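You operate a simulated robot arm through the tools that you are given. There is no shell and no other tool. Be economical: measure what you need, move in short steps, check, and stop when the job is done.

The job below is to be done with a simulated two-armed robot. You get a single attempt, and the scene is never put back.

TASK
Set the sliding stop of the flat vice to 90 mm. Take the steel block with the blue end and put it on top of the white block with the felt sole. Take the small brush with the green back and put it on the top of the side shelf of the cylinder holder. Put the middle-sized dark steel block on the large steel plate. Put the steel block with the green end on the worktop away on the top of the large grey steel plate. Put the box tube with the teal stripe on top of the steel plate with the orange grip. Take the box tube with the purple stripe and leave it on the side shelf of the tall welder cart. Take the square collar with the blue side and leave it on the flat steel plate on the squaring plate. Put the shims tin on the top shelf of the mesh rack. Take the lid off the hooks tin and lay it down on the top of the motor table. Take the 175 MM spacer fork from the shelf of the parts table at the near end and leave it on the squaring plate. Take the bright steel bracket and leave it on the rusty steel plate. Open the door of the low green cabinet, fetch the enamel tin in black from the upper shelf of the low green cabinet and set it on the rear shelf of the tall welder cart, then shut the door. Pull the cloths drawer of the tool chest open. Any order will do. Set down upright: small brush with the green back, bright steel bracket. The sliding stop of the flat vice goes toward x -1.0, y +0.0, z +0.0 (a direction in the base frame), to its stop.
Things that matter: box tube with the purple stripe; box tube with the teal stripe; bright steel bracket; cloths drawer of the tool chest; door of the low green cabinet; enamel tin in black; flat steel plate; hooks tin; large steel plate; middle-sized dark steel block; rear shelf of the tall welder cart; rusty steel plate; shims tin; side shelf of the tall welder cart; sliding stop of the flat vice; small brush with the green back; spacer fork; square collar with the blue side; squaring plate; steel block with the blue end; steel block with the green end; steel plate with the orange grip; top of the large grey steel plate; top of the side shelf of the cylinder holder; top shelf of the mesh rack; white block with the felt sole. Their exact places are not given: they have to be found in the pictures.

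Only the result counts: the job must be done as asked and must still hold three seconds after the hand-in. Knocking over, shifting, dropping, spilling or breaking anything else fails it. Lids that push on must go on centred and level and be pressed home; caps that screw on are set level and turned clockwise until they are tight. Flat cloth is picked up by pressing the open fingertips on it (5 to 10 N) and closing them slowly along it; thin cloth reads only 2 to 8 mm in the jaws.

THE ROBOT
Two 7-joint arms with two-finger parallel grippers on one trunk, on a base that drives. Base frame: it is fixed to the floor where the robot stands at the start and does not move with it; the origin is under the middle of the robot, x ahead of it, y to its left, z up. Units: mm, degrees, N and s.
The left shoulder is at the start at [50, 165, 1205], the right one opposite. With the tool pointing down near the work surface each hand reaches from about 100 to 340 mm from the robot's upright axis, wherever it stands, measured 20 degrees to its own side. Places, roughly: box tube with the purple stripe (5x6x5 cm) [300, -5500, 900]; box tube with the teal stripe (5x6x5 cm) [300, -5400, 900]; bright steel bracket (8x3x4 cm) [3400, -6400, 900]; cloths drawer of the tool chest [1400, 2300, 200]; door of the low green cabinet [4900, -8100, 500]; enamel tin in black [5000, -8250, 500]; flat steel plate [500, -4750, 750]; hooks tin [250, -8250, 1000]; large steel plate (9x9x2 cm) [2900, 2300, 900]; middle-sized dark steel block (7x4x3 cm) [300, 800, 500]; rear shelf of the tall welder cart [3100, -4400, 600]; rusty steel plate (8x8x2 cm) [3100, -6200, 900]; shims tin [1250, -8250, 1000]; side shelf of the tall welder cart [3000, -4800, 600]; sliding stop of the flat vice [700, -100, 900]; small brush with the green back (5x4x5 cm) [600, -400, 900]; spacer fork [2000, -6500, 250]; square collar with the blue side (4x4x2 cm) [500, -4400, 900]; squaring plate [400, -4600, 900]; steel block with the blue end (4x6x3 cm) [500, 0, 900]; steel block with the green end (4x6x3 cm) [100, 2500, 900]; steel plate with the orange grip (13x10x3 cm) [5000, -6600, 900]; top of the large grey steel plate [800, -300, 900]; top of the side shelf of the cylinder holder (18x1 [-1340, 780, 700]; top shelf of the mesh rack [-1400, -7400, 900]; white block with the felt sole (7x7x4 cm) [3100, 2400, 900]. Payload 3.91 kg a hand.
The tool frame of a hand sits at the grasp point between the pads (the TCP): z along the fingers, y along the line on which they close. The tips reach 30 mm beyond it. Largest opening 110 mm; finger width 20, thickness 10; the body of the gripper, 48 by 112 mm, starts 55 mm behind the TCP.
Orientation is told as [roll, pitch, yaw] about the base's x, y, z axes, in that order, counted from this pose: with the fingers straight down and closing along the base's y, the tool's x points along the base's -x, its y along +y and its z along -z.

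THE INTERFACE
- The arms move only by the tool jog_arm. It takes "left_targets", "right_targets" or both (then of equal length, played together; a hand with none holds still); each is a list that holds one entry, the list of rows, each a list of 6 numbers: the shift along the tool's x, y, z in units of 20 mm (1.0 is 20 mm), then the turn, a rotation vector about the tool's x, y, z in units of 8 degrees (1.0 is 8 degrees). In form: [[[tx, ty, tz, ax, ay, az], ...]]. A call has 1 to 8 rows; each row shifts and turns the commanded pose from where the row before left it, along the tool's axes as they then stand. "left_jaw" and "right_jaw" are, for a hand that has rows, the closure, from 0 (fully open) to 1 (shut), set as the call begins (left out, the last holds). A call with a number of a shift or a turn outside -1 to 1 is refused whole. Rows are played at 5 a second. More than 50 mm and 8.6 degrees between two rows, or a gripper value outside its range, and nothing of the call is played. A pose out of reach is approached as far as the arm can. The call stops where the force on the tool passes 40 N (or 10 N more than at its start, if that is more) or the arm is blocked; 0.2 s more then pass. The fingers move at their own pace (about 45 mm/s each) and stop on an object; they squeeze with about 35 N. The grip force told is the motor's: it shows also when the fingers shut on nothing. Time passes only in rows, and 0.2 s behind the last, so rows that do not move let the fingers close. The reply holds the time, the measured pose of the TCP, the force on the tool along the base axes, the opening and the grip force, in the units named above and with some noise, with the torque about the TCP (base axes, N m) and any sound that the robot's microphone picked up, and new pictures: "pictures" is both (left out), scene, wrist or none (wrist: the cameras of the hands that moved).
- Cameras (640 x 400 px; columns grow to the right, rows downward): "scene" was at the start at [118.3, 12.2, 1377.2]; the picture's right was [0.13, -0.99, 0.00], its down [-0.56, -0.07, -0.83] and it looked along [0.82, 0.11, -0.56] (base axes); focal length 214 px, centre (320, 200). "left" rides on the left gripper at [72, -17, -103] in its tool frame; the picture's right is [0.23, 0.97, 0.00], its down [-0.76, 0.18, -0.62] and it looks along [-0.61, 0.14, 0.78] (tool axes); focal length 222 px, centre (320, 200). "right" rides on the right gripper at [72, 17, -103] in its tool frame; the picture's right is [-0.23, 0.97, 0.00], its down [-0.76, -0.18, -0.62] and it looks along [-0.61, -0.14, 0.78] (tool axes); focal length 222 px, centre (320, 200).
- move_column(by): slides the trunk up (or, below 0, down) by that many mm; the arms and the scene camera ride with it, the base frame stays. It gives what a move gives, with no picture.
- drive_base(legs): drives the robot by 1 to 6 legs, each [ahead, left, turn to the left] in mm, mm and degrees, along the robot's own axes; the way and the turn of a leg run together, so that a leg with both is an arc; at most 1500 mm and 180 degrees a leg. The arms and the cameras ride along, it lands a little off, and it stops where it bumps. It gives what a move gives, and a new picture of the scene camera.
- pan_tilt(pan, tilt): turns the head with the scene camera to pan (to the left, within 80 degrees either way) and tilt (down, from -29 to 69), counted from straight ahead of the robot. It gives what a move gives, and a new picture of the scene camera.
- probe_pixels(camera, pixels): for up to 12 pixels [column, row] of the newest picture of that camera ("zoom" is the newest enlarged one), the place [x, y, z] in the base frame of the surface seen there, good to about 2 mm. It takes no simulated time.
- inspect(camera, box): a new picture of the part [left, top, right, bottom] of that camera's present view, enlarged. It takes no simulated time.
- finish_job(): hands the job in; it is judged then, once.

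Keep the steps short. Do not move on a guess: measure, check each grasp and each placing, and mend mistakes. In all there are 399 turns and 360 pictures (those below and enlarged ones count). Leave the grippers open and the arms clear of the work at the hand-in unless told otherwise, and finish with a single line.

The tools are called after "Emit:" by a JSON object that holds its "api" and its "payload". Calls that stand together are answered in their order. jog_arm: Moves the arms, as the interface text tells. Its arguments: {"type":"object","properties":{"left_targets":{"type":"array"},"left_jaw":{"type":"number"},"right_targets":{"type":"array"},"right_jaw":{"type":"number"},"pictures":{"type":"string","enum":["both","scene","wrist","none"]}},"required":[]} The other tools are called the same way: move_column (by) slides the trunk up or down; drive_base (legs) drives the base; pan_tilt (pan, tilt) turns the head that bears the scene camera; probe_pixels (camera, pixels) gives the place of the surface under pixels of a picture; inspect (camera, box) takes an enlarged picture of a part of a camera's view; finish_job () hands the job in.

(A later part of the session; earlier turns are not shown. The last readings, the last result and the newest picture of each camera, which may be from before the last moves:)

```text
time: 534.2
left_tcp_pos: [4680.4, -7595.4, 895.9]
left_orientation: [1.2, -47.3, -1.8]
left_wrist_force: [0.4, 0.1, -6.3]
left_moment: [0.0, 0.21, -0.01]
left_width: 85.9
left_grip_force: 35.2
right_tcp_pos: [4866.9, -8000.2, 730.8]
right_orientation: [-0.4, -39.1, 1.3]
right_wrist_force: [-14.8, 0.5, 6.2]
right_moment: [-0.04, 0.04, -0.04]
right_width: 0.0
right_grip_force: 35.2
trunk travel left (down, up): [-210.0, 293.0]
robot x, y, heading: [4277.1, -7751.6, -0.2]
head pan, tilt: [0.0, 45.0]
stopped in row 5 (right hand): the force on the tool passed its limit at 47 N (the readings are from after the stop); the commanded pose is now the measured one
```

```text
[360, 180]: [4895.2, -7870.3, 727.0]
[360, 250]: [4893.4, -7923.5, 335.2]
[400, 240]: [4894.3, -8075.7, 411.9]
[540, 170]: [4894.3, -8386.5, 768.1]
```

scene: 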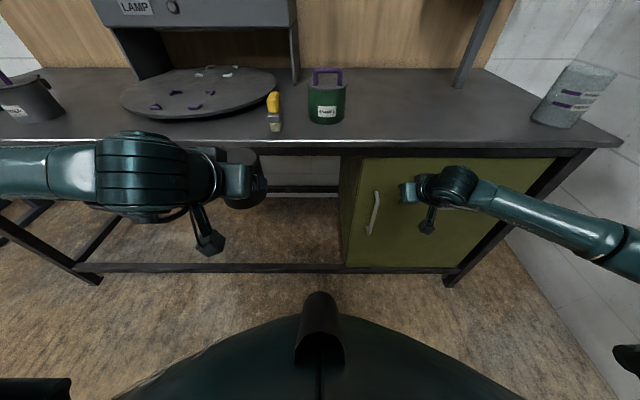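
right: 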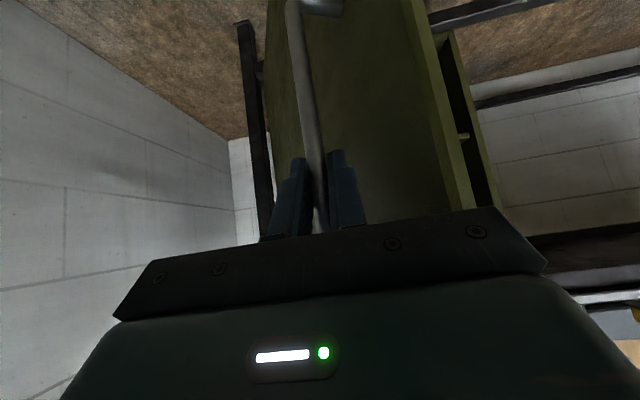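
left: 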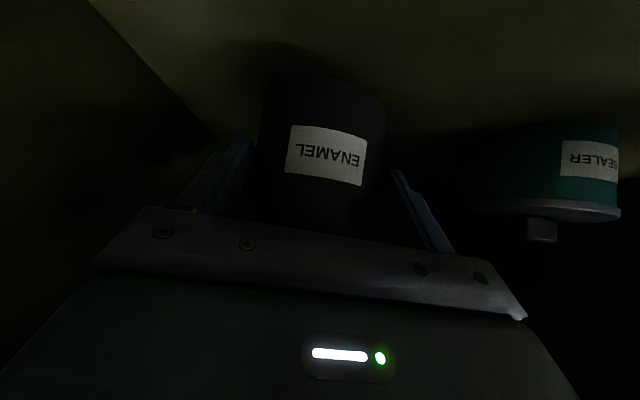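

The door is shut flush (face x 4895). I withdraw and straighten the right hand, raise the trunk, back off and drive north to the welder cart.

Emit:
{"api": "jog_arm", "payload": {"right_targets": [[[0.766, 0, -0.643, 0, 0, 0], [0.766, 0, -0.643, 0, 0, 0], [0.766, 0, -0.643, 0, 0, 0], [0, 0.5, 0, 0, 1, 0], [0, 0.5, 0, 0, 1, 0], [0, 1, 0, 0, 1, 0], [0, 1, 0, 0, 1, 0], [0, 1, 0, 0, 1, 0]]], "right_jaw": 0.4, "pictures": "none"}}

Emit:
{"api": "move_column", "payload": {"by": 200}}

Emit:
{"api": "drive_base", "payload": {"legs": [[-150, 0, 0], [0, 0, 90], [1450, 0, 0], [1000, 0, 0]]}}

Emit:
{"api": "pan_tilt", "payload": {"pan": 40, "tilt": 25}}

```text
time: 536.0
left_tcp_pos: [4681.4, -7595.5, 896.4]
left_orientation: [1.2, -47.4, -1.7]
left_wrist_force: [-0.4, -1.2, -7.4]
left_moment: [-0.02, 0.21, -0.03]
left_width: 85.9
left_grip_force: 35.0
right_tcp_pos: [4806.4, -7922.2, 730.8]
right_orientation: [-0.3, 0.9, 1.1]
right_wrist_force: [-0.5, 0.2, 0.5]
right_moment: [0.02, -0.02, 0.02]
right_width: 66.0
right_grip_force: 0.2
trunk travel left (down, up): [-210.0, 293.0]
robot x, y, heading: [4278.8, -7753.1, 0.3]
head pan, tilt: [0.0, 45.0]
```

```text
time: 538.1
left_tcp_pos: [4683.3, -7595.5, 1095.8]
left_orientation: [1.1, -47.4, -1.7]
left_wrist_force: [0.1, -0.6, -6.2]
left_moment: [-0.02, 0.19, 0.0]
left_width: 86.0
left_grip_force: 34.9
right_tcp_pos: [4807.2, -7922.7, 931.8]
right_orientation: [-0.4, 0.9, 1.0]
right_wrist_force: [-0.4, -0.2, 0.8]
right_moment: [-0.04, -0.01, 0.05]
right_width: 66.0
right_grip_force: 0.1
trunk travel left (down, up): [-410.0, 93.0]
robot x, y, heading: [4279.1, -7752.3, 0.3]
head pan, tilt: [0.0, 45.0]
```

```text
time: 553.7
left_tcp_pos: [4070.0, -5092.4, 1100.6]
left_orientation: [3.3, -47.2, 81.8]
left_wrist_force: [0.1, -0.2, -5.9]
left_moment: [-0.26, 0.01, 0.02]
left_width: 85.2
left_grip_force: 34.7
right_tcp_pos: [4379.0, -4971.9, 932.3]
right_orientation: [0.8, 0.4, 89.1]
right_wrist_force: [-0.2, -1.3, 0.7]
right_moment: [0.01, 0.08, 0.01]
right_width: 66.1
right_grip_force: 0.1
trunk travel left (down, up): [-410.0, 93.0]
robot x, y, heading: [4182.5, -5488.1, 88.2]
head pan, tilt: [0.0, 45.0]
stopped in leg 4: the robot was blocked; the commanded pose is now the measured one
```

scene: 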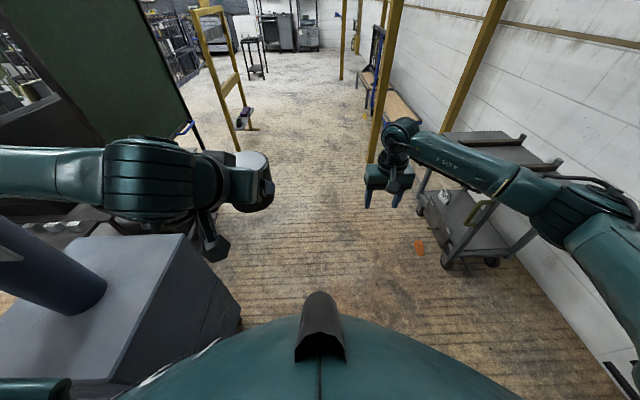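

```text
time: 554.8
left_tcp_pos: [4069.3, -5089.7, 1099.0]
left_orientation: [3.4, -47.0, 81.9]
left_wrist_force: [-0.6, -0.7, -6.1]
left_moment: [-0.21, 0.02, -0.02]
left_width: 85.4
left_grip_force: 35.0
right_tcp_pos: [4378.5, -4968.2, 929.8]
right_orientation: [1.0, 0.5, 89.3]
right_wrist_force: [-0.5, -0.5, 0.5]
right_moment: [0.01, 0.0, 0.03]
right_width: 65.9
right_grip_force: 0.1
trunk travel left (down, up): [-410.0, 93.0]
robot x, y, heading: [4177.8, -5487.4, 88.2]
head pan, tilt: [40.0, 25.0]
```

scene: 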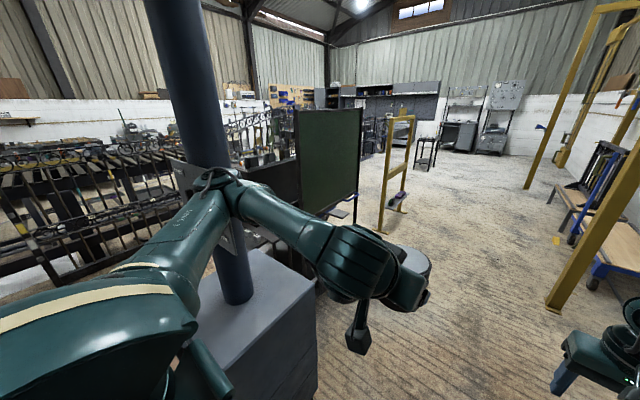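

The left elbow touched the fume duct post. I back off a little and probe the surroundings to choose a way to the cart.

Emit:
{"api": "drive_base", "payload": {"legs": [[-120, 0, 0]]}}

Emit:
{"api": "probe_pixels", "payload": {"camera": "scene", "pixels": [[305, 150], [355, 150], [325, 195], [385, 225], [408, 180], [225, 260], [290, 310], [350, 195], [280, 170], [160, 150], [260, 250], [425, 160]]}}

Emit:
{"api": "inspect", "payload": {"camera": "scene", "box": [130, 80, 430, 280]}}

```text
time: 556.0
left_tcp_pos: [4041.6, -5206.2, 1092.8]
left_orientation: [1.6, -46.8, 84.1]
left_wrist_force: [0.8, 0.0, -6.2]
left_moment: [-0.21, 0.05, -0.05]
left_width: 85.6
left_grip_force: 35.5
right_tcp_pos: [4359.6, -5085.7, 931.9]
right_orientation: [-0.2, 0.7, 89.3]
right_wrist_force: [0.4, -1.5, 0.3]
right_moment: [0.03, -0.01, 0.0]
right_width: 66.1
right_grip_force: 0.1
trunk travel left (down, up): [-410.0, 93.0]
robot x, y, heading: [4172.8, -5604.2, 88.1]
head pan, tilt: [40.0, 25.0]
```

scene: 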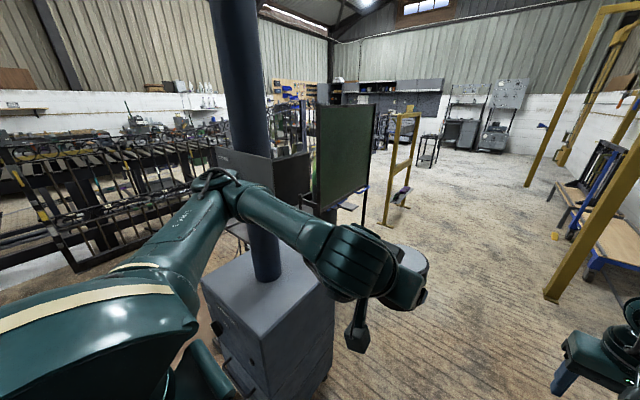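

```text
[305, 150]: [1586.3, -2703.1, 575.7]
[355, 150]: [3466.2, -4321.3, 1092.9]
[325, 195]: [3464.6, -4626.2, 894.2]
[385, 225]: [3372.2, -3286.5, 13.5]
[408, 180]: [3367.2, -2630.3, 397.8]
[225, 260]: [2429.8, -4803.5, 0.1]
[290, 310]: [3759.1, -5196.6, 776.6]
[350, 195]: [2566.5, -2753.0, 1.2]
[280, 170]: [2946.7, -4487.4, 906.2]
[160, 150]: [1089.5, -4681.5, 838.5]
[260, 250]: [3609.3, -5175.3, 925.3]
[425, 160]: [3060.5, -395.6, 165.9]
```

```text
2.00 times, centred on (280, 180) of scene
```

zoom: 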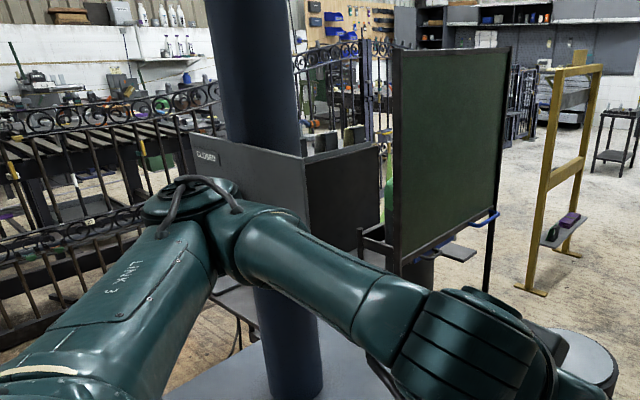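

There is a wide gap north of the welding screen. I go around: north to y≈−3690, turn to face south, and look at the cart from there.

Emit:
{"api": "drive_base", "payload": {"legs": [[0, -90, 1.9], [1450, 0, 0], [460, 0, 0], [0, 0, 180]]}}

Emit:
{"api": "pan_tilt", "payload": {"pan": -40, "tilt": 25}}

```text
time: 574.0
left_tcp_pos: [4395.5, -4101.2, 1093.0]
left_orientation: [1.5, -46.7, -95.0]
left_wrist_force: [0.3, -0.6, -7.2]
left_moment: [0.22, -0.03, -0.02]
left_width: 84.9
left_grip_force: 35.2
right_tcp_pos: [4080.7, -4226.2, 931.5]
right_orientation: [-0.3, 0.8, -89.6]
right_wrist_force: [-0.8, -0.5, -0.1]
right_moment: [-0.03, 0.03, 0.01]
right_width: 66.3
right_grip_force: 0.1
trunk travel left (down, up): [-410.0, 93.0]
robot x, y, heading: [4257.3, -3702.0, -90.9]
head pan, tilt: [40.0, 25.0]
```

scene: 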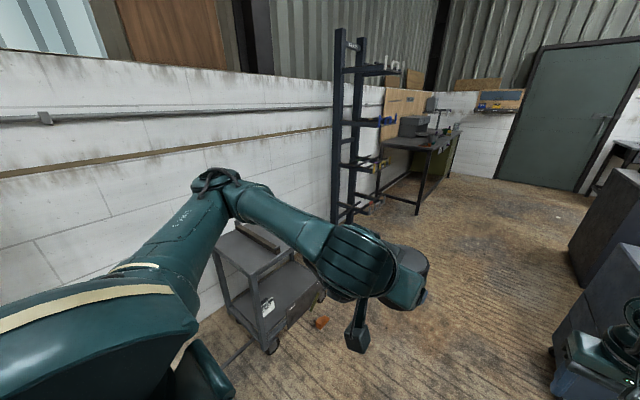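

```text
time: 575.5
left_tcp_pos: [4395.4, -4100.4, 1092.1]
left_orientation: [1.5, -46.8, -95.1]
left_wrist_force: [0.3, 0.5, -6.3]
left_moment: [0.23, -0.01, -0.02]
left_width: 85.0
left_grip_force: 35.5
right_tcp_pos: [4078.8, -4226.6, 930.8]
right_orientation: [-0.3, 0.8, -89.8]
right_wrist_force: [0.5, 0.0, -0.9]
right_moment: [0.01, -0.04, -0.02]
right_width: 65.9
right_grip_force: 0.1
trunk travel left (down, up): [-410.0, 93.0]
robot x, y, heading: [4256.7, -3700.2, -90.9]
head pan, tilt: [-40.0, 25.0]
```

scene: 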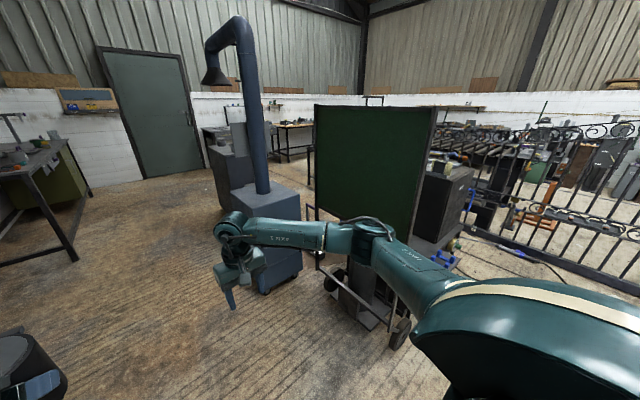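

Emit:
{"api": "drive_base", "payload": {"legs": [[0, 0, 0.9], [0, -1100, 0]]}}

Emit:
{"api": "pan_tilt", "payload": {"pan": -5, "tilt": 38}}

```text
time: 580.6
left_tcp_pos: [3956.4, -4091.9, 1091.9]
left_orientation: [1.2, -46.5, -93.9]
left_wrist_force: [-0.5, -0.2, -6.6]
left_moment: [0.22, 0.01, 0.04]
left_width: 84.8
left_grip_force: 34.9
right_tcp_pos: [3665.4, -4215.7, 931.8]
right_orientation: [0.0, 0.9, -85.7]
right_wrist_force: [-0.3, -0.2, -0.9]
right_moment: [0.02, 0.02, -0.02]
right_width: 66.3
right_grip_force: 0.0
trunk travel left (down, up): [-410.0, 93.0]
robot x, y, heading: [3803.5, -3700.0, -89.8]
head pan, tilt: [-40.0, 25.0]
stopped in leg 2: the robot was blocked; the commanded pose is now the measured one
```

scene: 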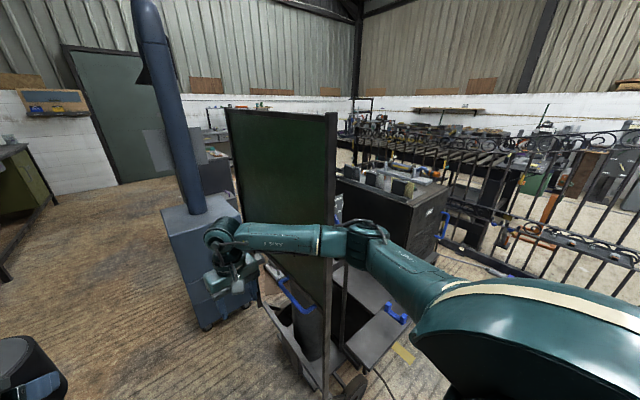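

```text
time: 581.6
left_tcp_pos: [3956.8, -4092.8, 1091.8]
left_orientation: [1.0, -46.8, -93.7]
left_wrist_force: [0.1, 0.0, -6.0]
left_moment: [0.25, -0.05, -0.02]
left_width: 85.0
left_grip_force: 35.3
right_tcp_pos: [3664.3, -4216.7, 930.6]
right_orientation: [-0.2, 1.1, -86.1]
right_wrist_force: [-0.4, -0.2, -0.1]
right_moment: [0.02, -0.01, 0.03]
right_width: 65.7
right_grip_force: 0.1
trunk travel left (down, up): [-410.0, 93.0]
robot x, y, heading: [3807.5, -3700.1, -89.9]
head pan, tilt: [-5.0, 38.0]
```

scene: 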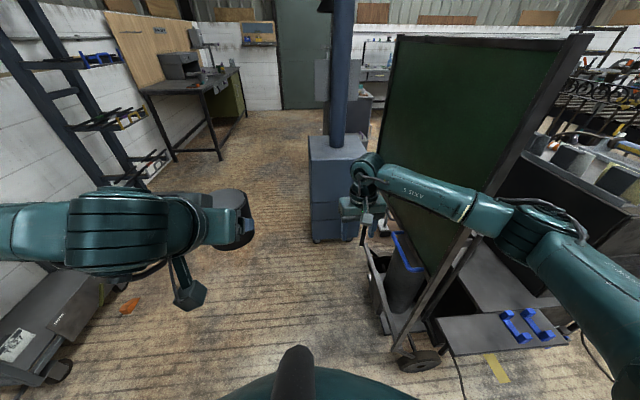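

The right arm touched the screen's post. I move back left and probe the low shelf with the blue clips.

Emit:
{"api": "drive_base", "payload": {"legs": [[0, 100, 0]]}}

Emit:
{"api": "probe_pixels", "payload": {"camera": "scene", "pixels": [[460, 340], [500, 350], [560, 345], [490, 290], [510, 325], [420, 360], [540, 290], [400, 280], [375, 270], [480, 230], [580, 200], [545, 100]]}}

Emit:
{"api": "inspect", "payload": {"camera": "scene", "box": [340, 180, 640, 400]}}

```text
time: 583.2
left_tcp_pos: [4049.7, -4097.4, 1091.8]
left_orientation: [1.7, -46.5, -94.1]
left_wrist_force: [0.8, -0.7, -6.4]
left_moment: [0.25, -0.01, -0.02]
left_width: 84.8
left_grip_force: 35.6
right_tcp_pos: [3755.5, -4219.1, 926.1]
right_orientation: [0.2, 1.4, -86.3]
right_wrist_force: [0.3, -0.3, 0.4]
right_moment: [0.02, 0.01, -0.01]
right_width: 66.1
right_grip_force: 0.1
trunk travel left (down, up): [-410.0, 93.0]
robot x, y, heading: [3906.0, -3702.5, -89.7]
head pan, tilt: [-5.0, 38.0]
```

scene: 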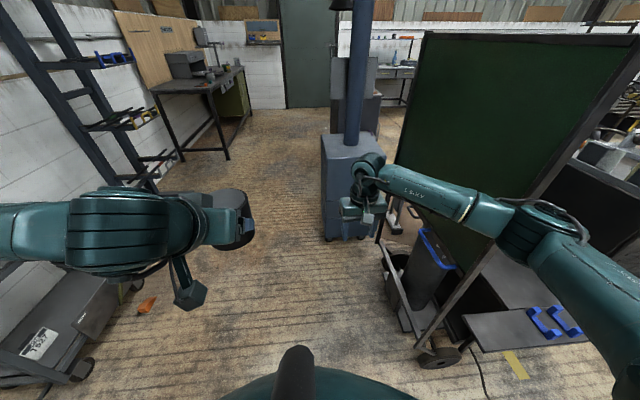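

```text
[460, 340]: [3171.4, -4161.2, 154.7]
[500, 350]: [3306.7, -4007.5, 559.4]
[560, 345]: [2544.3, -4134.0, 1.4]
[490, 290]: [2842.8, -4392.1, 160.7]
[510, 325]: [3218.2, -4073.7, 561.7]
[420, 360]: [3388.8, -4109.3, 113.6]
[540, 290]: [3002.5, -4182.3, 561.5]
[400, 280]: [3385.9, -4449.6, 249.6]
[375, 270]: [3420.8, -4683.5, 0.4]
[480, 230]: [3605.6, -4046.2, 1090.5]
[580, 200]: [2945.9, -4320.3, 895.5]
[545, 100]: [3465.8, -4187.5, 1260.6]
```

```text
1.82 times, centred on (490, 290) of scene
```

zoom: 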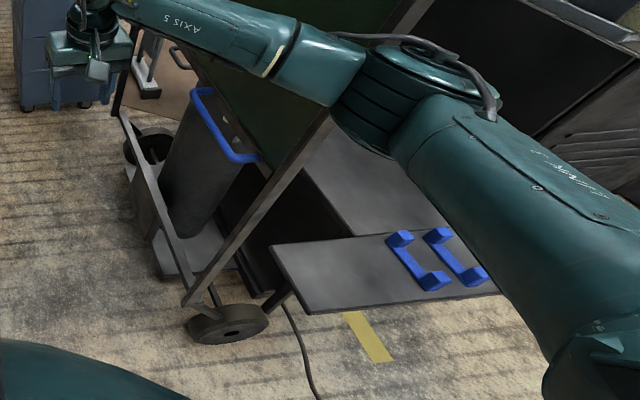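

I fold the right arm back and up to clear the view, then look at the cart again.

Emit:
{"api": "jog_arm", "payload": {"right_targets": [[[1, 0.5, -1, 0, 0, 0], [1, 0.5, -1, 0, 0, 0], [1, 0.5, -1, 0, 0, 0], [1, 0.5, -1, 0, 0, 0], [1, 0.5, -1, 0, 0, 0], [1, 0.5, -1, 0, 0, 0], [1, 0.5, -1, 0, 0, 0], [1, 0.5, -1, 0, 0, 0]]], "pictures": "none"}}

Emit:
{"api": "pan_tilt", "payload": {"pan": -35, "tilt": 35}}

```text
time: 585.0
left_tcp_pos: [4051.1, -4096.8, 1092.5]
left_orientation: [1.6, -46.5, -94.2]
left_wrist_force: [-0.1, -0.2, -6.5]
left_moment: [0.2, 0.01, -0.01]
left_width: 84.9
left_grip_force: 35.1
right_tcp_pos: [3825.1, -4059.5, 1091.5]
right_orientation: [0.1, 1.4, -86.4]
right_wrist_force: [0.1, -0.2, -0.1]
right_moment: [0.0, -0.01, -0.01]
right_width: 66.2
right_grip_force: 0.0
trunk travel left (down, up): [-410.0, 93.0]
robot x, y, heading: [3904.8, -3702.8, -90.1]
head pan, tilt: [-5.0, 38.0]
```

```text
time: 585.9
left_tcp_pos: [4049.8, -4097.4, 1091.8]
left_orientation: [1.6, -46.5, -94.3]
left_wrist_force: [-0.1, -0.4, -6.2]
left_moment: [0.23, -0.02, 0.03]
left_width: 84.8
left_grip_force: 35.4
right_tcp_pos: [3824.2, -4059.2, 1090.6]
right_orientation: [0.2, 1.4, -86.4]
right_wrist_force: [0.3, -0.2, 0.2]
right_moment: [0.0, 0.03, 0.04]
right_width: 66.0
right_grip_force: 0.1
trunk travel left (down, up): [-410.0, 93.0]
robot x, y, heading: [3905.8, -3700.7, -90.3]
head pan, tilt: [-35.0, 35.0]
```

scene: 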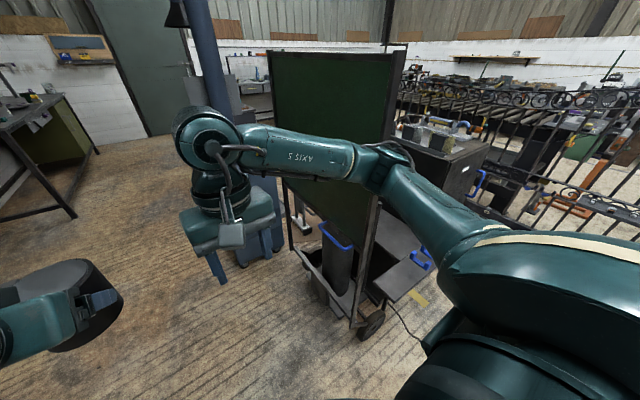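

Emit:
{"api": "inspect", "payload": {"camera": "scene", "box": [330, 190, 490, 340]}}

Emit:
{"api": "probe_pixels", "payload": {"camera": "zoom", "pixels": [[200, 250], [260, 300], [330, 240], [270, 200], [200, 180], [250, 150], [230, 120], [350, 190], [300, 250], [170, 320], [80, 180], [150, 230]]}}

```text
2.67 times, centred on (410, 265) of scene
```

zoom: 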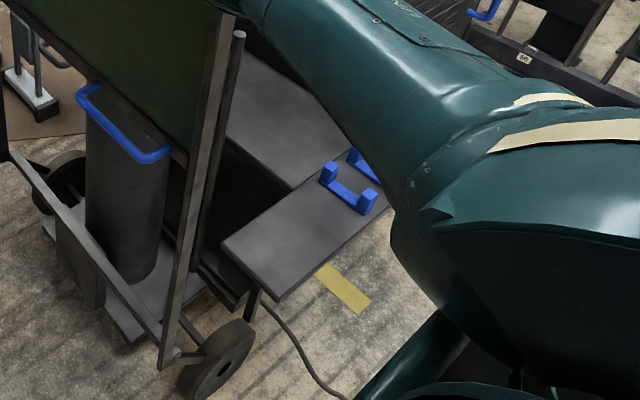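

```text
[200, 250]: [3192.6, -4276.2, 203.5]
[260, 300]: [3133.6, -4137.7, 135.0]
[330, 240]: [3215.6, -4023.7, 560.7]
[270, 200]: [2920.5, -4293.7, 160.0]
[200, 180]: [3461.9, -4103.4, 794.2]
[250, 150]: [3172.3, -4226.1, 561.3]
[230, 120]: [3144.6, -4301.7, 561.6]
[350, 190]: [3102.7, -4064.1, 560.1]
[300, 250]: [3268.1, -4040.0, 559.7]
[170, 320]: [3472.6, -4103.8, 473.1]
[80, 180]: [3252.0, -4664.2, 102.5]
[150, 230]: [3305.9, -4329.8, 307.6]
```

I can't see the whole rear shelf from here. I drive around the yellow frame to the cart's north-west side.

Emit:
{"api": "drive_base", "payload": {"legs": [[-1450, 0, 0.3], [0, -1400, 0], [900, 0, 0]]}}

Emit:
{"api": "pan_tilt", "payload": {"pan": 30, "tilt": 30}}

```text
time: 595.5
left_tcp_pos: [3922.4, -2668.2, 1089.6]
left_orientation: [1.5, -46.2, -93.4]
left_wrist_force: [-0.3, -0.4, -6.9]
left_moment: [0.24, 0.0, 0.0]
left_width: 84.6
left_grip_force: 35.5
right_tcp_pos: [3700.5, -2634.0, 1088.7]
right_orientation: [0.1, 1.6, -85.1]
right_wrist_force: [-0.8, -0.1, 0.5]
right_moment: [0.0, -0.01, 0.01]
right_width: 66.3
right_grip_force: 0.0
trunk travel left (down, up): [-410.0, 93.0]
robot x, y, heading: [3772.8, -2275.8, -89.2]
head pan, tilt: [-35.0, 35.0]
stopped in leg 2: the robot was blocked; the commanded pose is now the measured one
```

scene: 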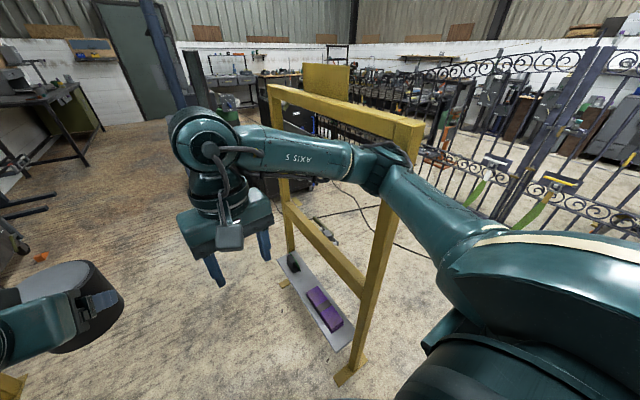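

```text
time: 596.9
left_tcp_pos: [3923.9, -2668.3, 1091.0]
left_orientation: [1.4, -46.4, -93.2]
left_wrist_force: [0.1, -0.2, -7.4]
left_moment: [0.19, -0.03, 0.01]
left_width: 84.7
left_grip_force: 34.7
right_tcp_pos: [3701.2, -2633.3, 1089.8]
right_orientation: [0.0, 1.7, -85.1]
right_wrist_force: [0.2, 0.7, 0.5]
right_moment: [-0.02, 0.02, 0.0]
right_width: 65.9
right_grip_force: 0.0
trunk travel left (down, up): [-410.0, 93.0]
robot x, y, heading: [3772.4, -2274.4, -89.0]
head pan, tilt: [30.0, 30.0]
```

scene: 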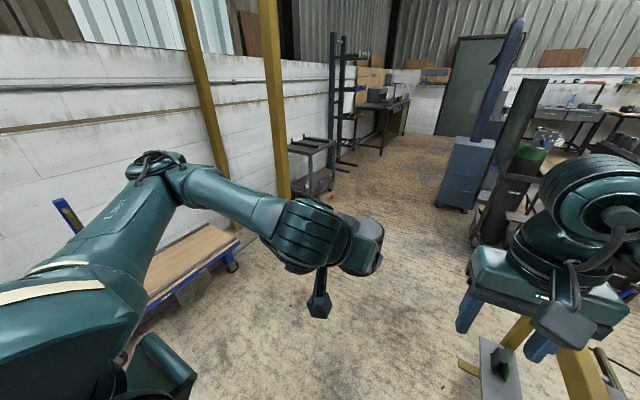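

The right elbow touched the yellow frame. I go further north first, then west, then south.

Emit:
{"api": "drive_base", "payload": {"legs": [[0, 60, 0], [-650, 0, -1], [0, -1400, 0], [1000, 0, 0], [700, 0, 0]]}}

Emit:
{"api": "pan_tilt", "payload": {"pan": 45, "tilt": 32}}

```text
time: 621.3
left_tcp_pos: [2668.6, -3716.0, 1091.8]
left_orientation: [1.5, -46.3, -91.5]
left_wrist_force: [1.0, -0.3, -6.8]
left_moment: [0.23, 0.02, -0.02]
left_width: 84.3
left_grip_force: 34.9
right_tcp_pos: [2446.3, -3689.6, 1089.3]
right_orientation: [0.2, 1.7, -83.1]
right_wrist_force: [-0.4, -0.4, -0.1]
right_moment: [0.01, 0.0, 0.01]
right_width: 65.7
right_grip_force: 0.0
trunk travel left (down, up): [-410.0, 93.0]
robot x, y, heading: [2511.3, -3330.5, -87.3]
head pan, tilt: [30.0, 30.0]
```

scene: 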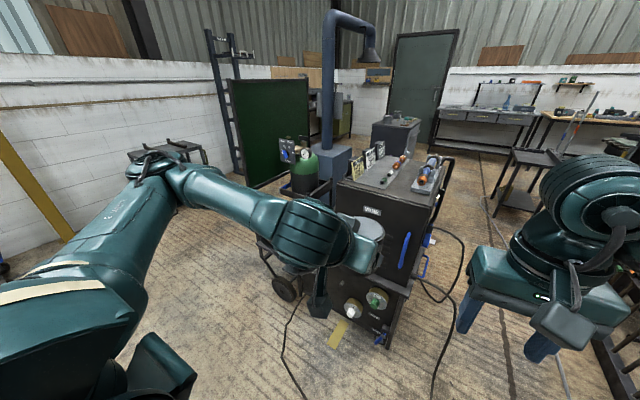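

```text
time: 622.1
left_tcp_pos: [2670.7, -3716.4, 1091.1]
left_orientation: [1.6, -46.3, -91.5]
left_wrist_force: [0.2, 0.9, -6.2]
left_moment: [0.24, 0.02, 0.03]
left_width: 84.3
left_grip_force: 35.0
right_tcp_pos: [2445.5, -3688.4, 1089.3]
right_orientation: [0.2, 1.7, -83.0]
right_wrist_force: [0.0, 0.2, 0.6]
right_moment: [0.03, 0.0, 0.01]
right_width: 66.0
right_grip_force: 0.1
trunk travel left (down, up): [-410.0, 93.0]
robot x, y, heading: [2506.4, -3330.1, -87.4]
head pan, tilt: [45.0, 32.0]
```

scene: 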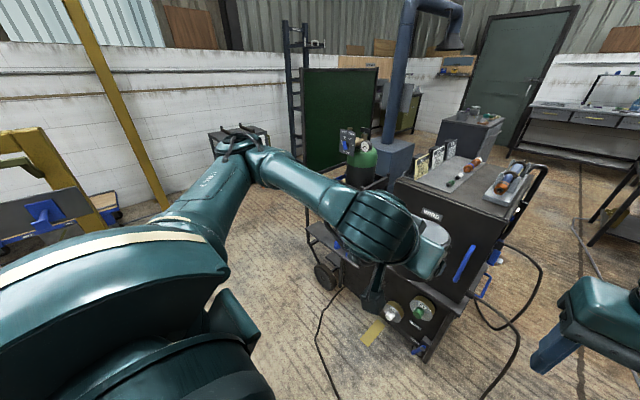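

The cart's controls face north; the plate seen at z 561 on the bottle side (east, x≈3100–3170, y −4226…−4300) is the rear shelf. I move to stand north of it, facing south.

Emit:
{"api": "drive_base", "payload": {"legs": [[0, 0, -2.7], [330, 0, 0], [0, 470, 0]]}}

Emit:
{"api": "pan_tilt", "payload": {"pan": 0, "tilt": 48}}

```text
time: 628.9
left_tcp_pos: [3114.0, -4056.6, 1091.2]
left_orientation: [1.6, -46.3, -94.2]
left_wrist_force: [-0.8, 0.0, -6.7]
left_moment: [0.25, -0.02, 0.03]
left_width: 84.1
left_grip_force: 35.1
right_tcp_pos: [2893.5, -4019.0, 1088.5]
right_orientation: [0.2, 1.7, -85.8]
right_wrist_force: [-0.1, 0.4, -0.8]
right_moment: [-0.02, -0.02, -0.03]
right_width: 66.0
right_grip_force: 0.1
trunk travel left (down, up): [-410.0, 93.0]
robot x, y, heading: [2968.7, -3663.5, -89.6]
head pan, tilt: [45.0, 32.0]
```

scene: 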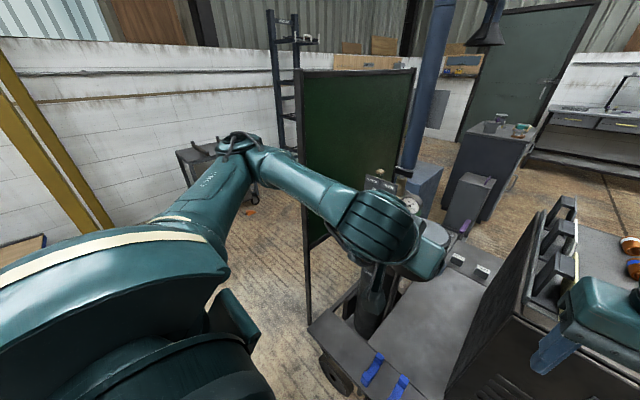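

```text
time: 630.0
left_tcp_pos: [3115.3, -4057.7, 1090.6]
left_orientation: [1.6, -46.3, -94.2]
left_wrist_force: [0.0, 0.0, -6.1]
left_moment: [0.26, 0.01, -0.02]
left_width: 84.1
left_grip_force: 35.2
right_tcp_pos: [2892.7, -4018.7, 1089.6]
right_orientation: [0.2, 1.7, -85.8]
right_wrist_force: [-0.5, 0.0, 0.0]
right_moment: [0.0, 0.0, -0.02]
right_width: 66.0
right_grip_force: 0.0
trunk travel left (down, up): [-410.0, 93.0]
robot x, y, heading: [2968.5, -3662.2, -90.0]
head pan, tilt: [0.0, 48.0]
```

scene: 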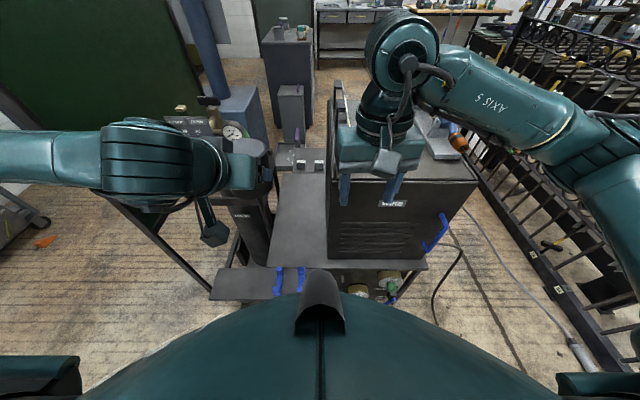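

The rear shelf is the open plate between bottle and machine at about (300, 205). I probe it and the far one.

Emit:
{"api": "probe_pixels", "payload": {"camera": "scene", "pixels": [[300, 200], [300, 180], [285, 240], [318, 240], [275, 215], [325, 195], [305, 160], [290, 165], [325, 160], [300, 172], [330, 140], [310, 265]]}}

Emit:
{"api": "inspect", "payload": {"camera": "scene", "box": [210, 110, 370, 300]}}

```text
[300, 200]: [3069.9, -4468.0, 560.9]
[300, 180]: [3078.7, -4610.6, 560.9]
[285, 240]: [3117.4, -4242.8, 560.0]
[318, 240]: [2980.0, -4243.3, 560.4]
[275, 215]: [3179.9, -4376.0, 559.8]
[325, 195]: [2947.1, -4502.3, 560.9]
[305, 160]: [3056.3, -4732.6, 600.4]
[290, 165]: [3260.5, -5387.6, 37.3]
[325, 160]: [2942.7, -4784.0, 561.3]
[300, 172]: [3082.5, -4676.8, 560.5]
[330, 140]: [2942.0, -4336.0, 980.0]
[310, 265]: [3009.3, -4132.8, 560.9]
```

```text
2.11 times, centred on (290, 205) of scene
```

zoom: 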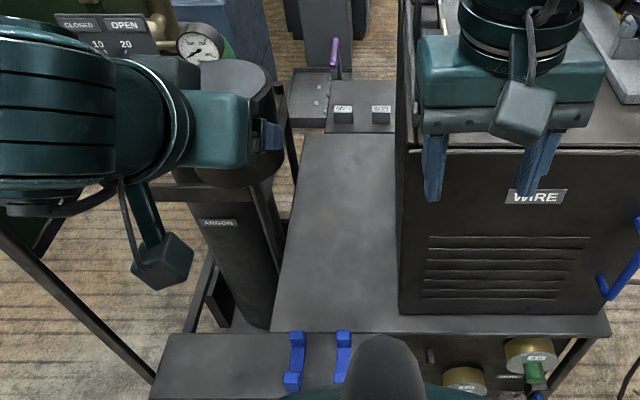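

The rear shelf spans x 2945–3180, y −4130…−4680 at z 560; the far plate with two black clips (y≈−4730) is the side shelf. I shift 50 mm right, lower the trunk, and reach forward over the rear shelf.

Emit:
{"api": "drive_base", "payload": {"legs": [[20, -48, 0]]}}

Emit:
{"api": "move_column", "payload": {"by": -320}}

Emit:
{"api": "jog_arm", "payload": {"left_targets": [[[-0.682, 0, 0.731, 0, 0, -0.5], [-0.682, 0, 0.731, 0, 0, 0], [-0.682, 0, 0.731, 0, 0, 0], [-0.682, 0, 0.731, 0, 0, 0], [-0.682, 0, 0.731, 0, 0, 0], [-0.682, 0, 0.731, 0, 0, 0], [-0.682, 0, 0.731, 0, 0, 0]]], "pictures": "both"}}

```text
time: 631.1
left_tcp_pos: [3066.7, -4076.7, 1090.5]
left_orientation: [1.6, -46.3, -94.3]
left_wrist_force: [-0.8, -0.1, -6.0]
left_moment: [0.25, 0.01, -0.01]
left_width: 83.9
left_grip_force: 34.7
right_tcp_pos: [2844.1, -4037.8, 1088.7]
right_orientation: [0.3, 1.6, -85.7]
right_wrist_force: [-0.1, 0.5, 0.7]
right_moment: [0.02, 0.01, -0.02]
right_width: 65.9
right_grip_force: 0.1
trunk travel left (down, up): [-410.0, 93.0]
robot x, y, heading: [2922.1, -3681.5, -90.0]
head pan, tilt: [0.0, 48.0]
```

scene: 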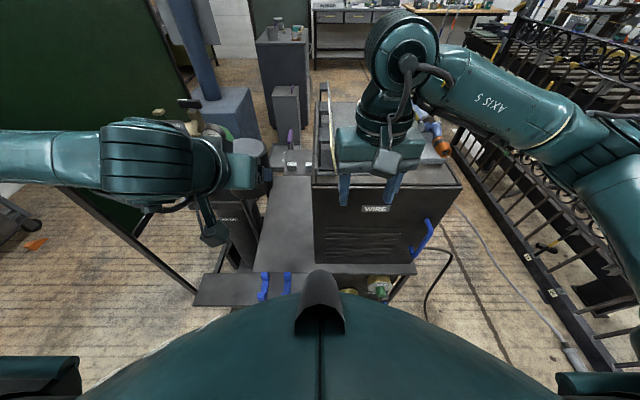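

```text
time: 634.3
left_tcp_pos: [3067.0, -4075.8, 771.0]
left_orientation: [1.6, -46.3, -94.2]
left_wrist_force: [0.3, -0.8, -5.3]
left_moment: [0.26, 0.01, -0.01]
left_width: 83.8
left_grip_force: 34.9
right_tcp_pos: [2844.9, -4037.8, 768.6]
right_orientation: [0.2, 1.8, -85.7]
right_wrist_force: [0.4, -0.1, 0.0]
right_moment: [-0.01, 0.0, 0.02]
right_width: 65.9
right_grip_force: 0.0
trunk travel left (down, up): [-90.0, 413.0]
robot x, y, heading: [2921.8, -3679.1, -89.9]
head pan, tilt: [0.0, 48.0]
```

```text
time: 635.9
left_tcp_pos: [3064.3, -4217.8, 767.1]
left_orientation: [-2.6, -46.2, -88.5]
left_wrist_force: [-0.7, -0.4, -5.5]
left_moment: [0.26, 0.01, 0.03]
left_width: 83.9
left_grip_force: 35.4
right_tcp_pos: [2845.0, -4040.5, 768.0]
right_orientation: [0.2, 1.8, -85.9]
right_wrist_force: [-0.6, 0.5, -0.5]
right_moment: [-0.01, -0.03, -0.01]
right_width: 66.0
right_grip_force: 0.0
trunk travel left (down, up): [-90.0, 413.0]
robot x, y, heading: [2923.7, -3681.2, -89.7]
head pan, tilt: [0.0, 48.0]
```

scene: 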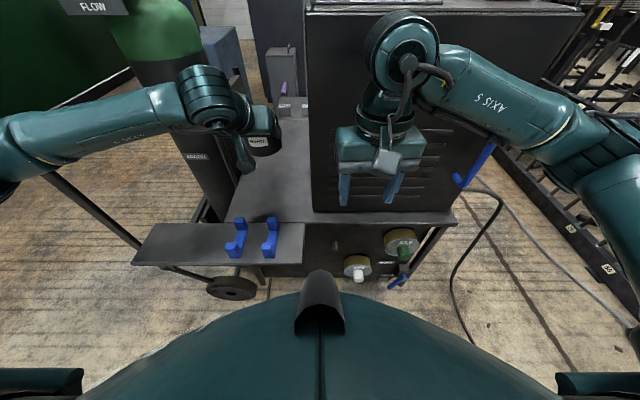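
left: 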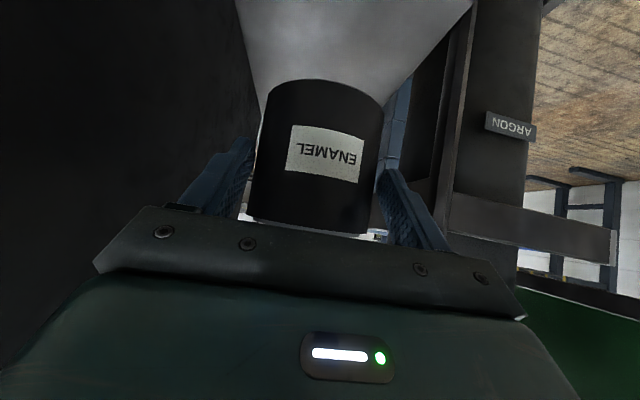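

I undo that small turn (it tilted the tin), correct the lean, then descend with the column.

Emit:
{"api": "jog_arm", "payload": {"left_targets": [[[0, 0, 0, 0, 0, 0.5], [0, 0, 0, 0, -0.16, 0]]], "pictures": "none"}}

Emit:
{"api": "move_column", "payload": {"by": -88}}

Emit:
{"api": "jog_arm", "payload": {"left_targets": [[[0.731, 0, 0.682, 0, 0, 0], [0.731, 0, 0.682, 0, 0, 0], [0.2, 0, 0.186, 0, 0, 0]]], "pictures": "wrist"}}

```text
time: 636.5
left_tcp_pos: [3065.4, -4216.5, 769.1]
left_orientation: [1.7, -47.5, -94.2]
left_wrist_force: [0.0, -0.2, -6.7]
left_moment: [0.25, -0.03, -0.01]
left_width: 84.2
left_grip_force: 35.1
right_tcp_pos: [2845.1, -4038.3, 769.0]
right_orientation: [0.2, 1.7, -85.8]
right_wrist_force: [0.8, -0.4, 0.3]
right_moment: [-0.02, 0.03, -0.05]
right_width: 66.2
right_grip_force: 0.0
trunk travel left (down, up): [-90.0, 413.0]
robot x, y, heading: [2922.1, -3681.0, -89.8]
head pan, tilt: [0.0, 48.0]
```

```text
time: 637.7
left_tcp_pos: [3064.5, -4217.5, 680.2]
left_orientation: [1.6, -47.5, -94.2]
left_wrist_force: [0.8, 0.2, -6.4]
left_moment: [0.22, -0.03, 0.02]
left_width: 84.2
left_grip_force: 35.1
right_tcp_pos: [2844.5, -4037.5, 680.8]
right_orientation: [0.1, 1.8, -85.7]
right_wrist_force: [0.0, -1.0, 0.2]
right_moment: [0.02, 0.02, -0.01]
right_width: 66.2
right_grip_force: 0.1
trunk travel left (down, up): [-2.0, 501.0]
robot x, y, heading: [2925.2, -3681.6, -89.6]
head pan, tilt: [0.0, 48.0]
```

```text
time: 638.5
left_tcp_pos: [3067.4, -4215.8, 634.2]
left_orientation: [1.5, -47.6, -94.2]
left_wrist_force: [0.6, -0.8, -7.1]
left_moment: [0.22, -0.02, -0.01]
left_width: 83.9
left_grip_force: 34.7
right_tcp_pos: [2844.4, -4037.8, 681.0]
right_orientation: [0.2, 1.6, -85.7]
right_wrist_force: [0.3, -0.1, -0.6]
right_moment: [0.01, 0.0, 0.02]
right_width: 65.7
right_grip_force: 0.1
trunk travel left (down, up): [-2.0, 501.0]
robot x, y, heading: [2919.7, -3683.3, -89.8]
head pan, tilt: [0.0, 48.0]
```

left: 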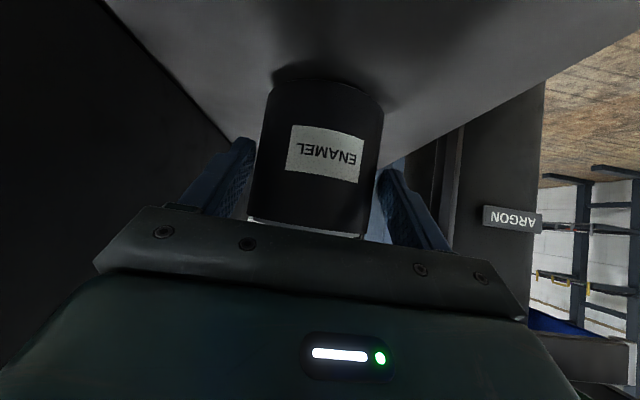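

Close to the shelf. I creep down to contact.

Emit:
{"api": "jog_arm", "payload": {"left_targets": [[[0.366, 0, 0.341, 0, 0, 0], [0.11, 0, 0.1, 0, 0, 0], [0.073, 0, 0.068, 0, 0, 0]]], "pictures": "none"}}

Emit:
{"api": "jog_arm", "payload": {"left_targets": [[[0.055, 0, 0.05, 0, 0, 0], [0.055, 0, 0.05, 0, 0, 0]]], "pictures": "none"}}

```text
time: 639.3
left_tcp_pos: [3066.1, -4217.5, 624.8]
left_orientation: [1.5, -47.9, -94.2]
left_wrist_force: [1.8, 3.4, 3.9]
left_moment: [-0.29, 0.21, 0.07]
left_width: 84.0
left_grip_force: 34.8
right_tcp_pos: [2844.9, -4037.7, 681.6]
right_orientation: [0.2, 1.6, -85.7]
right_wrist_force: [-0.4, -0.3, -0.5]
right_moment: [-0.01, -0.02, 0.03]
right_width: 66.2
right_grip_force: 0.1
trunk travel left (down, up): [-2.0, 501.0]
robot x, y, heading: [2920.7, -3679.3, -89.8]
head pan, tilt: [0.0, 48.0]
```

```text
time: 639.9
left_tcp_pos: [3068.6, -4217.5, 623.6]
left_orientation: [1.6, -48.2, -94.2]
left_wrist_force: [5.8, 7.9, 19.7]
left_moment: [-1.21, 0.19, 0.18]
left_width: 84.0
left_grip_force: 34.9
right_tcp_pos: [2843.3, -4036.0, 683.2]
right_orientation: [0.3, 1.5, -85.7]
right_wrist_force: [0.1, -0.3, -0.7]
right_moment: [-0.01, 0.02, 0.01]
right_width: 66.1
right_grip_force: 0.0
trunk travel left (down, up): [-2.0, 501.0]
robot x, y, heading: [2922.4, -3678.5, -89.7]
head pan, tilt: [0.0, 48.0]
```

In contact. I open the jaws; then withdraw straight back.

Emit:
{"api": "jog_arm", "payload": {"left_targets": [[[0, 0, 0, 0, 0, 0], [0, 0, 0, 0, 0, 0], [0, 0, 0, 0, 0, 0], [0.3, 0, -0.33, 0, 0, 0], [0.682, 0, -0.731, 0, 0, 0], [0.682, 0, -0.731, 0, 0, 0], [0.682, 0, -0.731, 0, 0, 0]]], "left_jaw": 0, "pictures": "wrist"}}

```text
time: 641.5
left_tcp_pos: [3070.0, -4148.9, 618.3]
left_orientation: [1.6, -47.6, -94.4]
left_wrist_force: [-0.6, 0.4, 0.2]
left_moment: [-0.01, -0.02, -0.05]
left_width: 109.9
left_grip_force: 0.0
right_tcp_pos: [2843.7, -4037.3, 681.6]
right_orientation: [0.2, 1.7, -85.7]
right_wrist_force: [0.7, -0.9, -0.3]
right_moment: [-0.01, 0.03, -0.03]
right_width: 66.0
right_grip_force: 0.1
trunk travel left (down, up): [-2.0, 501.0]
robot x, y, heading: [2918.7, -3677.7, -89.8]
head pan, tilt: [0.0, 48.0]
```

left: 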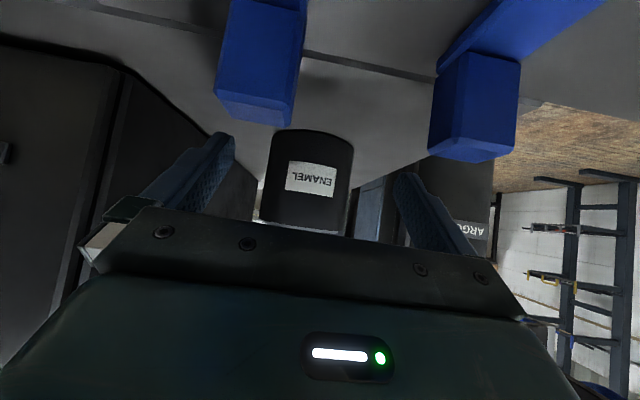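

The tin stands on the rear shelf. I raise the trunk, straighten the left hand, back off and drive round the west side of the cart toward the parts table.

Emit:
{"api": "move_column", "payload": {"by": 330}}

Emit:
{"api": "jog_arm", "payload": {"left_targets": [[[0, 0, 0, 0, 1, 0], [0, 0, 0, 0, 1, 0], [0, 0, 0, 0, 1, 0], [0, 0, 0, 0, 1, 0], [0, 0, 0, 0, 1, 0], [0, 0, 0, 0, 0.95, 0], [1, 0, -0.5, 0, 0, -0.5], [1, 0, -0.5, 0, 0, 0]]], "left_jaw": 0.2, "pictures": "none"}}

Emit:
{"api": "drive_base", "payload": {"legs": [[-130, 0, 0], [0, -780, 0], [1100, 0, 0], [900, 0, 0]]}}

Emit:
{"api": "pan_tilt", "payload": {"pan": 0, "tilt": 35}}

```text
time: 644.8
left_tcp_pos: [3070.0, -4149.0, 948.8]
left_orientation: [1.7, -47.7, -94.3]
left_wrist_force: [-0.2, 0.0, -0.4]
left_moment: [0.02, -0.01, 0.0]
left_width: 110.1
left_grip_force: 0.0
right_tcp_pos: [2844.3, -4038.0, 1011.4]
right_orientation: [0.2, 1.7, -85.8]
right_wrist_force: [-0.6, -0.2, -0.6]
right_moment: [0.01, 0.02, 0.04]
right_width: 66.0
right_grip_force: 0.2
trunk travel left (down, up): [-332.0, 171.0]
robot x, y, heading: [2921.0, -3679.1, -89.6]
head pan, tilt: [0.0, 48.0]
```

```text
time: 646.6
left_tcp_pos: [3071.3, -4109.9, 968.2]
left_orientation: [1.1, 0.0, -89.0]
left_wrist_force: [-0.1, -0.8, -0.2]
left_moment: [0.03, -0.01, 0.0]
left_width: 87.9
left_grip_force: 0.1
right_tcp_pos: [2844.0, -4038.7, 1011.0]
right_orientation: [0.2, 1.7, -85.8]
right_wrist_force: [-0.3, -0.5, -0.9]
right_moment: [0.01, -0.01, -0.01]
right_width: 66.0
right_grip_force: 0.1
trunk travel left (down, up): [-332.0, 171.0]
robot x, y, heading: [2921.5, -3676.4, -89.7]
head pan, tilt: [0.0, 48.0]
```

```text
time: 664.3
left_tcp_pos: [2322.1, -5962.4, 968.2]
left_orientation: [1.1, -0.1, -88.0]
left_wrist_force: [-1.1, -0.3, -0.4]
left_moment: [0.0, -0.03, 0.02]
left_width: 88.0
left_grip_force: 0.1
right_tcp_pos: [2093.5, -5896.7, 1011.1]
right_orientation: [0.1, 1.8, -84.7]
right_wrist_force: [-0.6, -0.5, -0.1]
right_moment: [-0.01, 0.0, 0.01]
right_width: 65.8
right_grip_force: 0.0
trunk travel left (down, up): [-332.0, 171.0]
robot x, y, heading: [2164.8, -5538.0, -88.7]
head pan, tilt: [0.0, 48.0]
```

scene: 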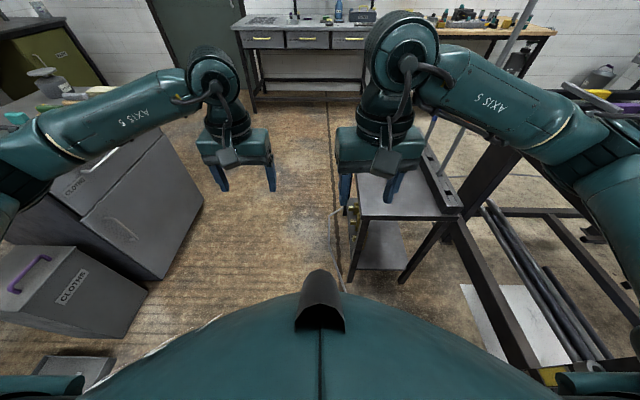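

```text
time: 665.0
left_tcp_pos: [2322.4, -5962.8, 968.4]
left_orientation: [1.2, -0.1, -87.9]
left_wrist_force: [0.9, -0.9, 0.3]
left_moment: [0.0, 0.0, -0.01]
left_width: 87.8
left_grip_force: 0.0
right_tcp_pos: [2093.3, -5895.7, 1011.6]
right_orientation: [0.3, 1.7, -84.7]
right_wrist_force: [-0.4, 0.9, 0.6]
right_moment: [0.0, -0.01, 0.02]
right_width: 66.1
right_grip_force: 0.0
trunk travel left (down, up): [-332.0, 171.0]
robot x, y, heading: [2164.5, -5534.3, -88.6]
head pan, tilt: [0.0, 35.0]
```

scene: 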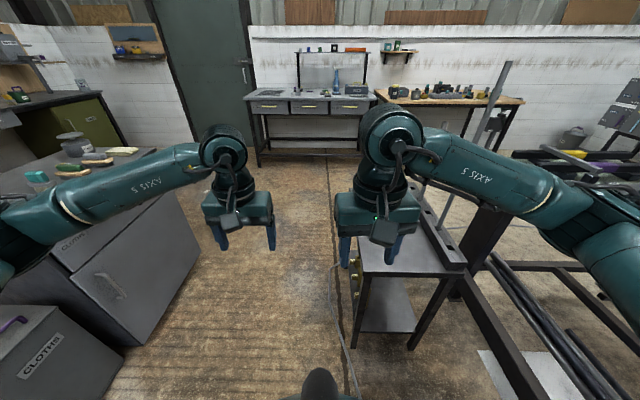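

Emit:
{"api": "inspect", "payload": {"camera": "scene", "box": [330, 240, 430, 340]}}

Emit:
{"api": "probe_pixels", "payload": {"camera": "scene", "pixels": [[355, 265], [356, 280], [355, 292], [358, 300], [380, 310], [410, 260], [370, 262], [365, 340], [410, 340], [450, 260], [390, 280]]}}

```text
4.00 times, centred on (380, 290) of scene
```

zoom: 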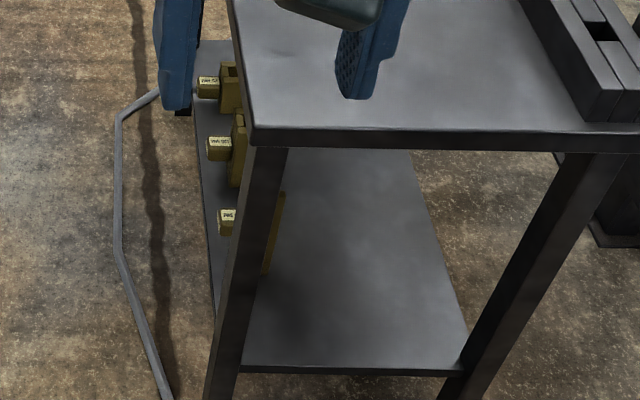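

```text
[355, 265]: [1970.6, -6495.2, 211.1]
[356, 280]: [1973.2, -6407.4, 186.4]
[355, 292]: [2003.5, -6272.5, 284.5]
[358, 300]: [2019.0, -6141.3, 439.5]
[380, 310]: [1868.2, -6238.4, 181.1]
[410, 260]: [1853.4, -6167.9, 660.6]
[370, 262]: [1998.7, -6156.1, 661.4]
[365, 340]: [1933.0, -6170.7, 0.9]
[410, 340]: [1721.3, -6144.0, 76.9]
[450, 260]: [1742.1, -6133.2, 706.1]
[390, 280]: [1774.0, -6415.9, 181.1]
```

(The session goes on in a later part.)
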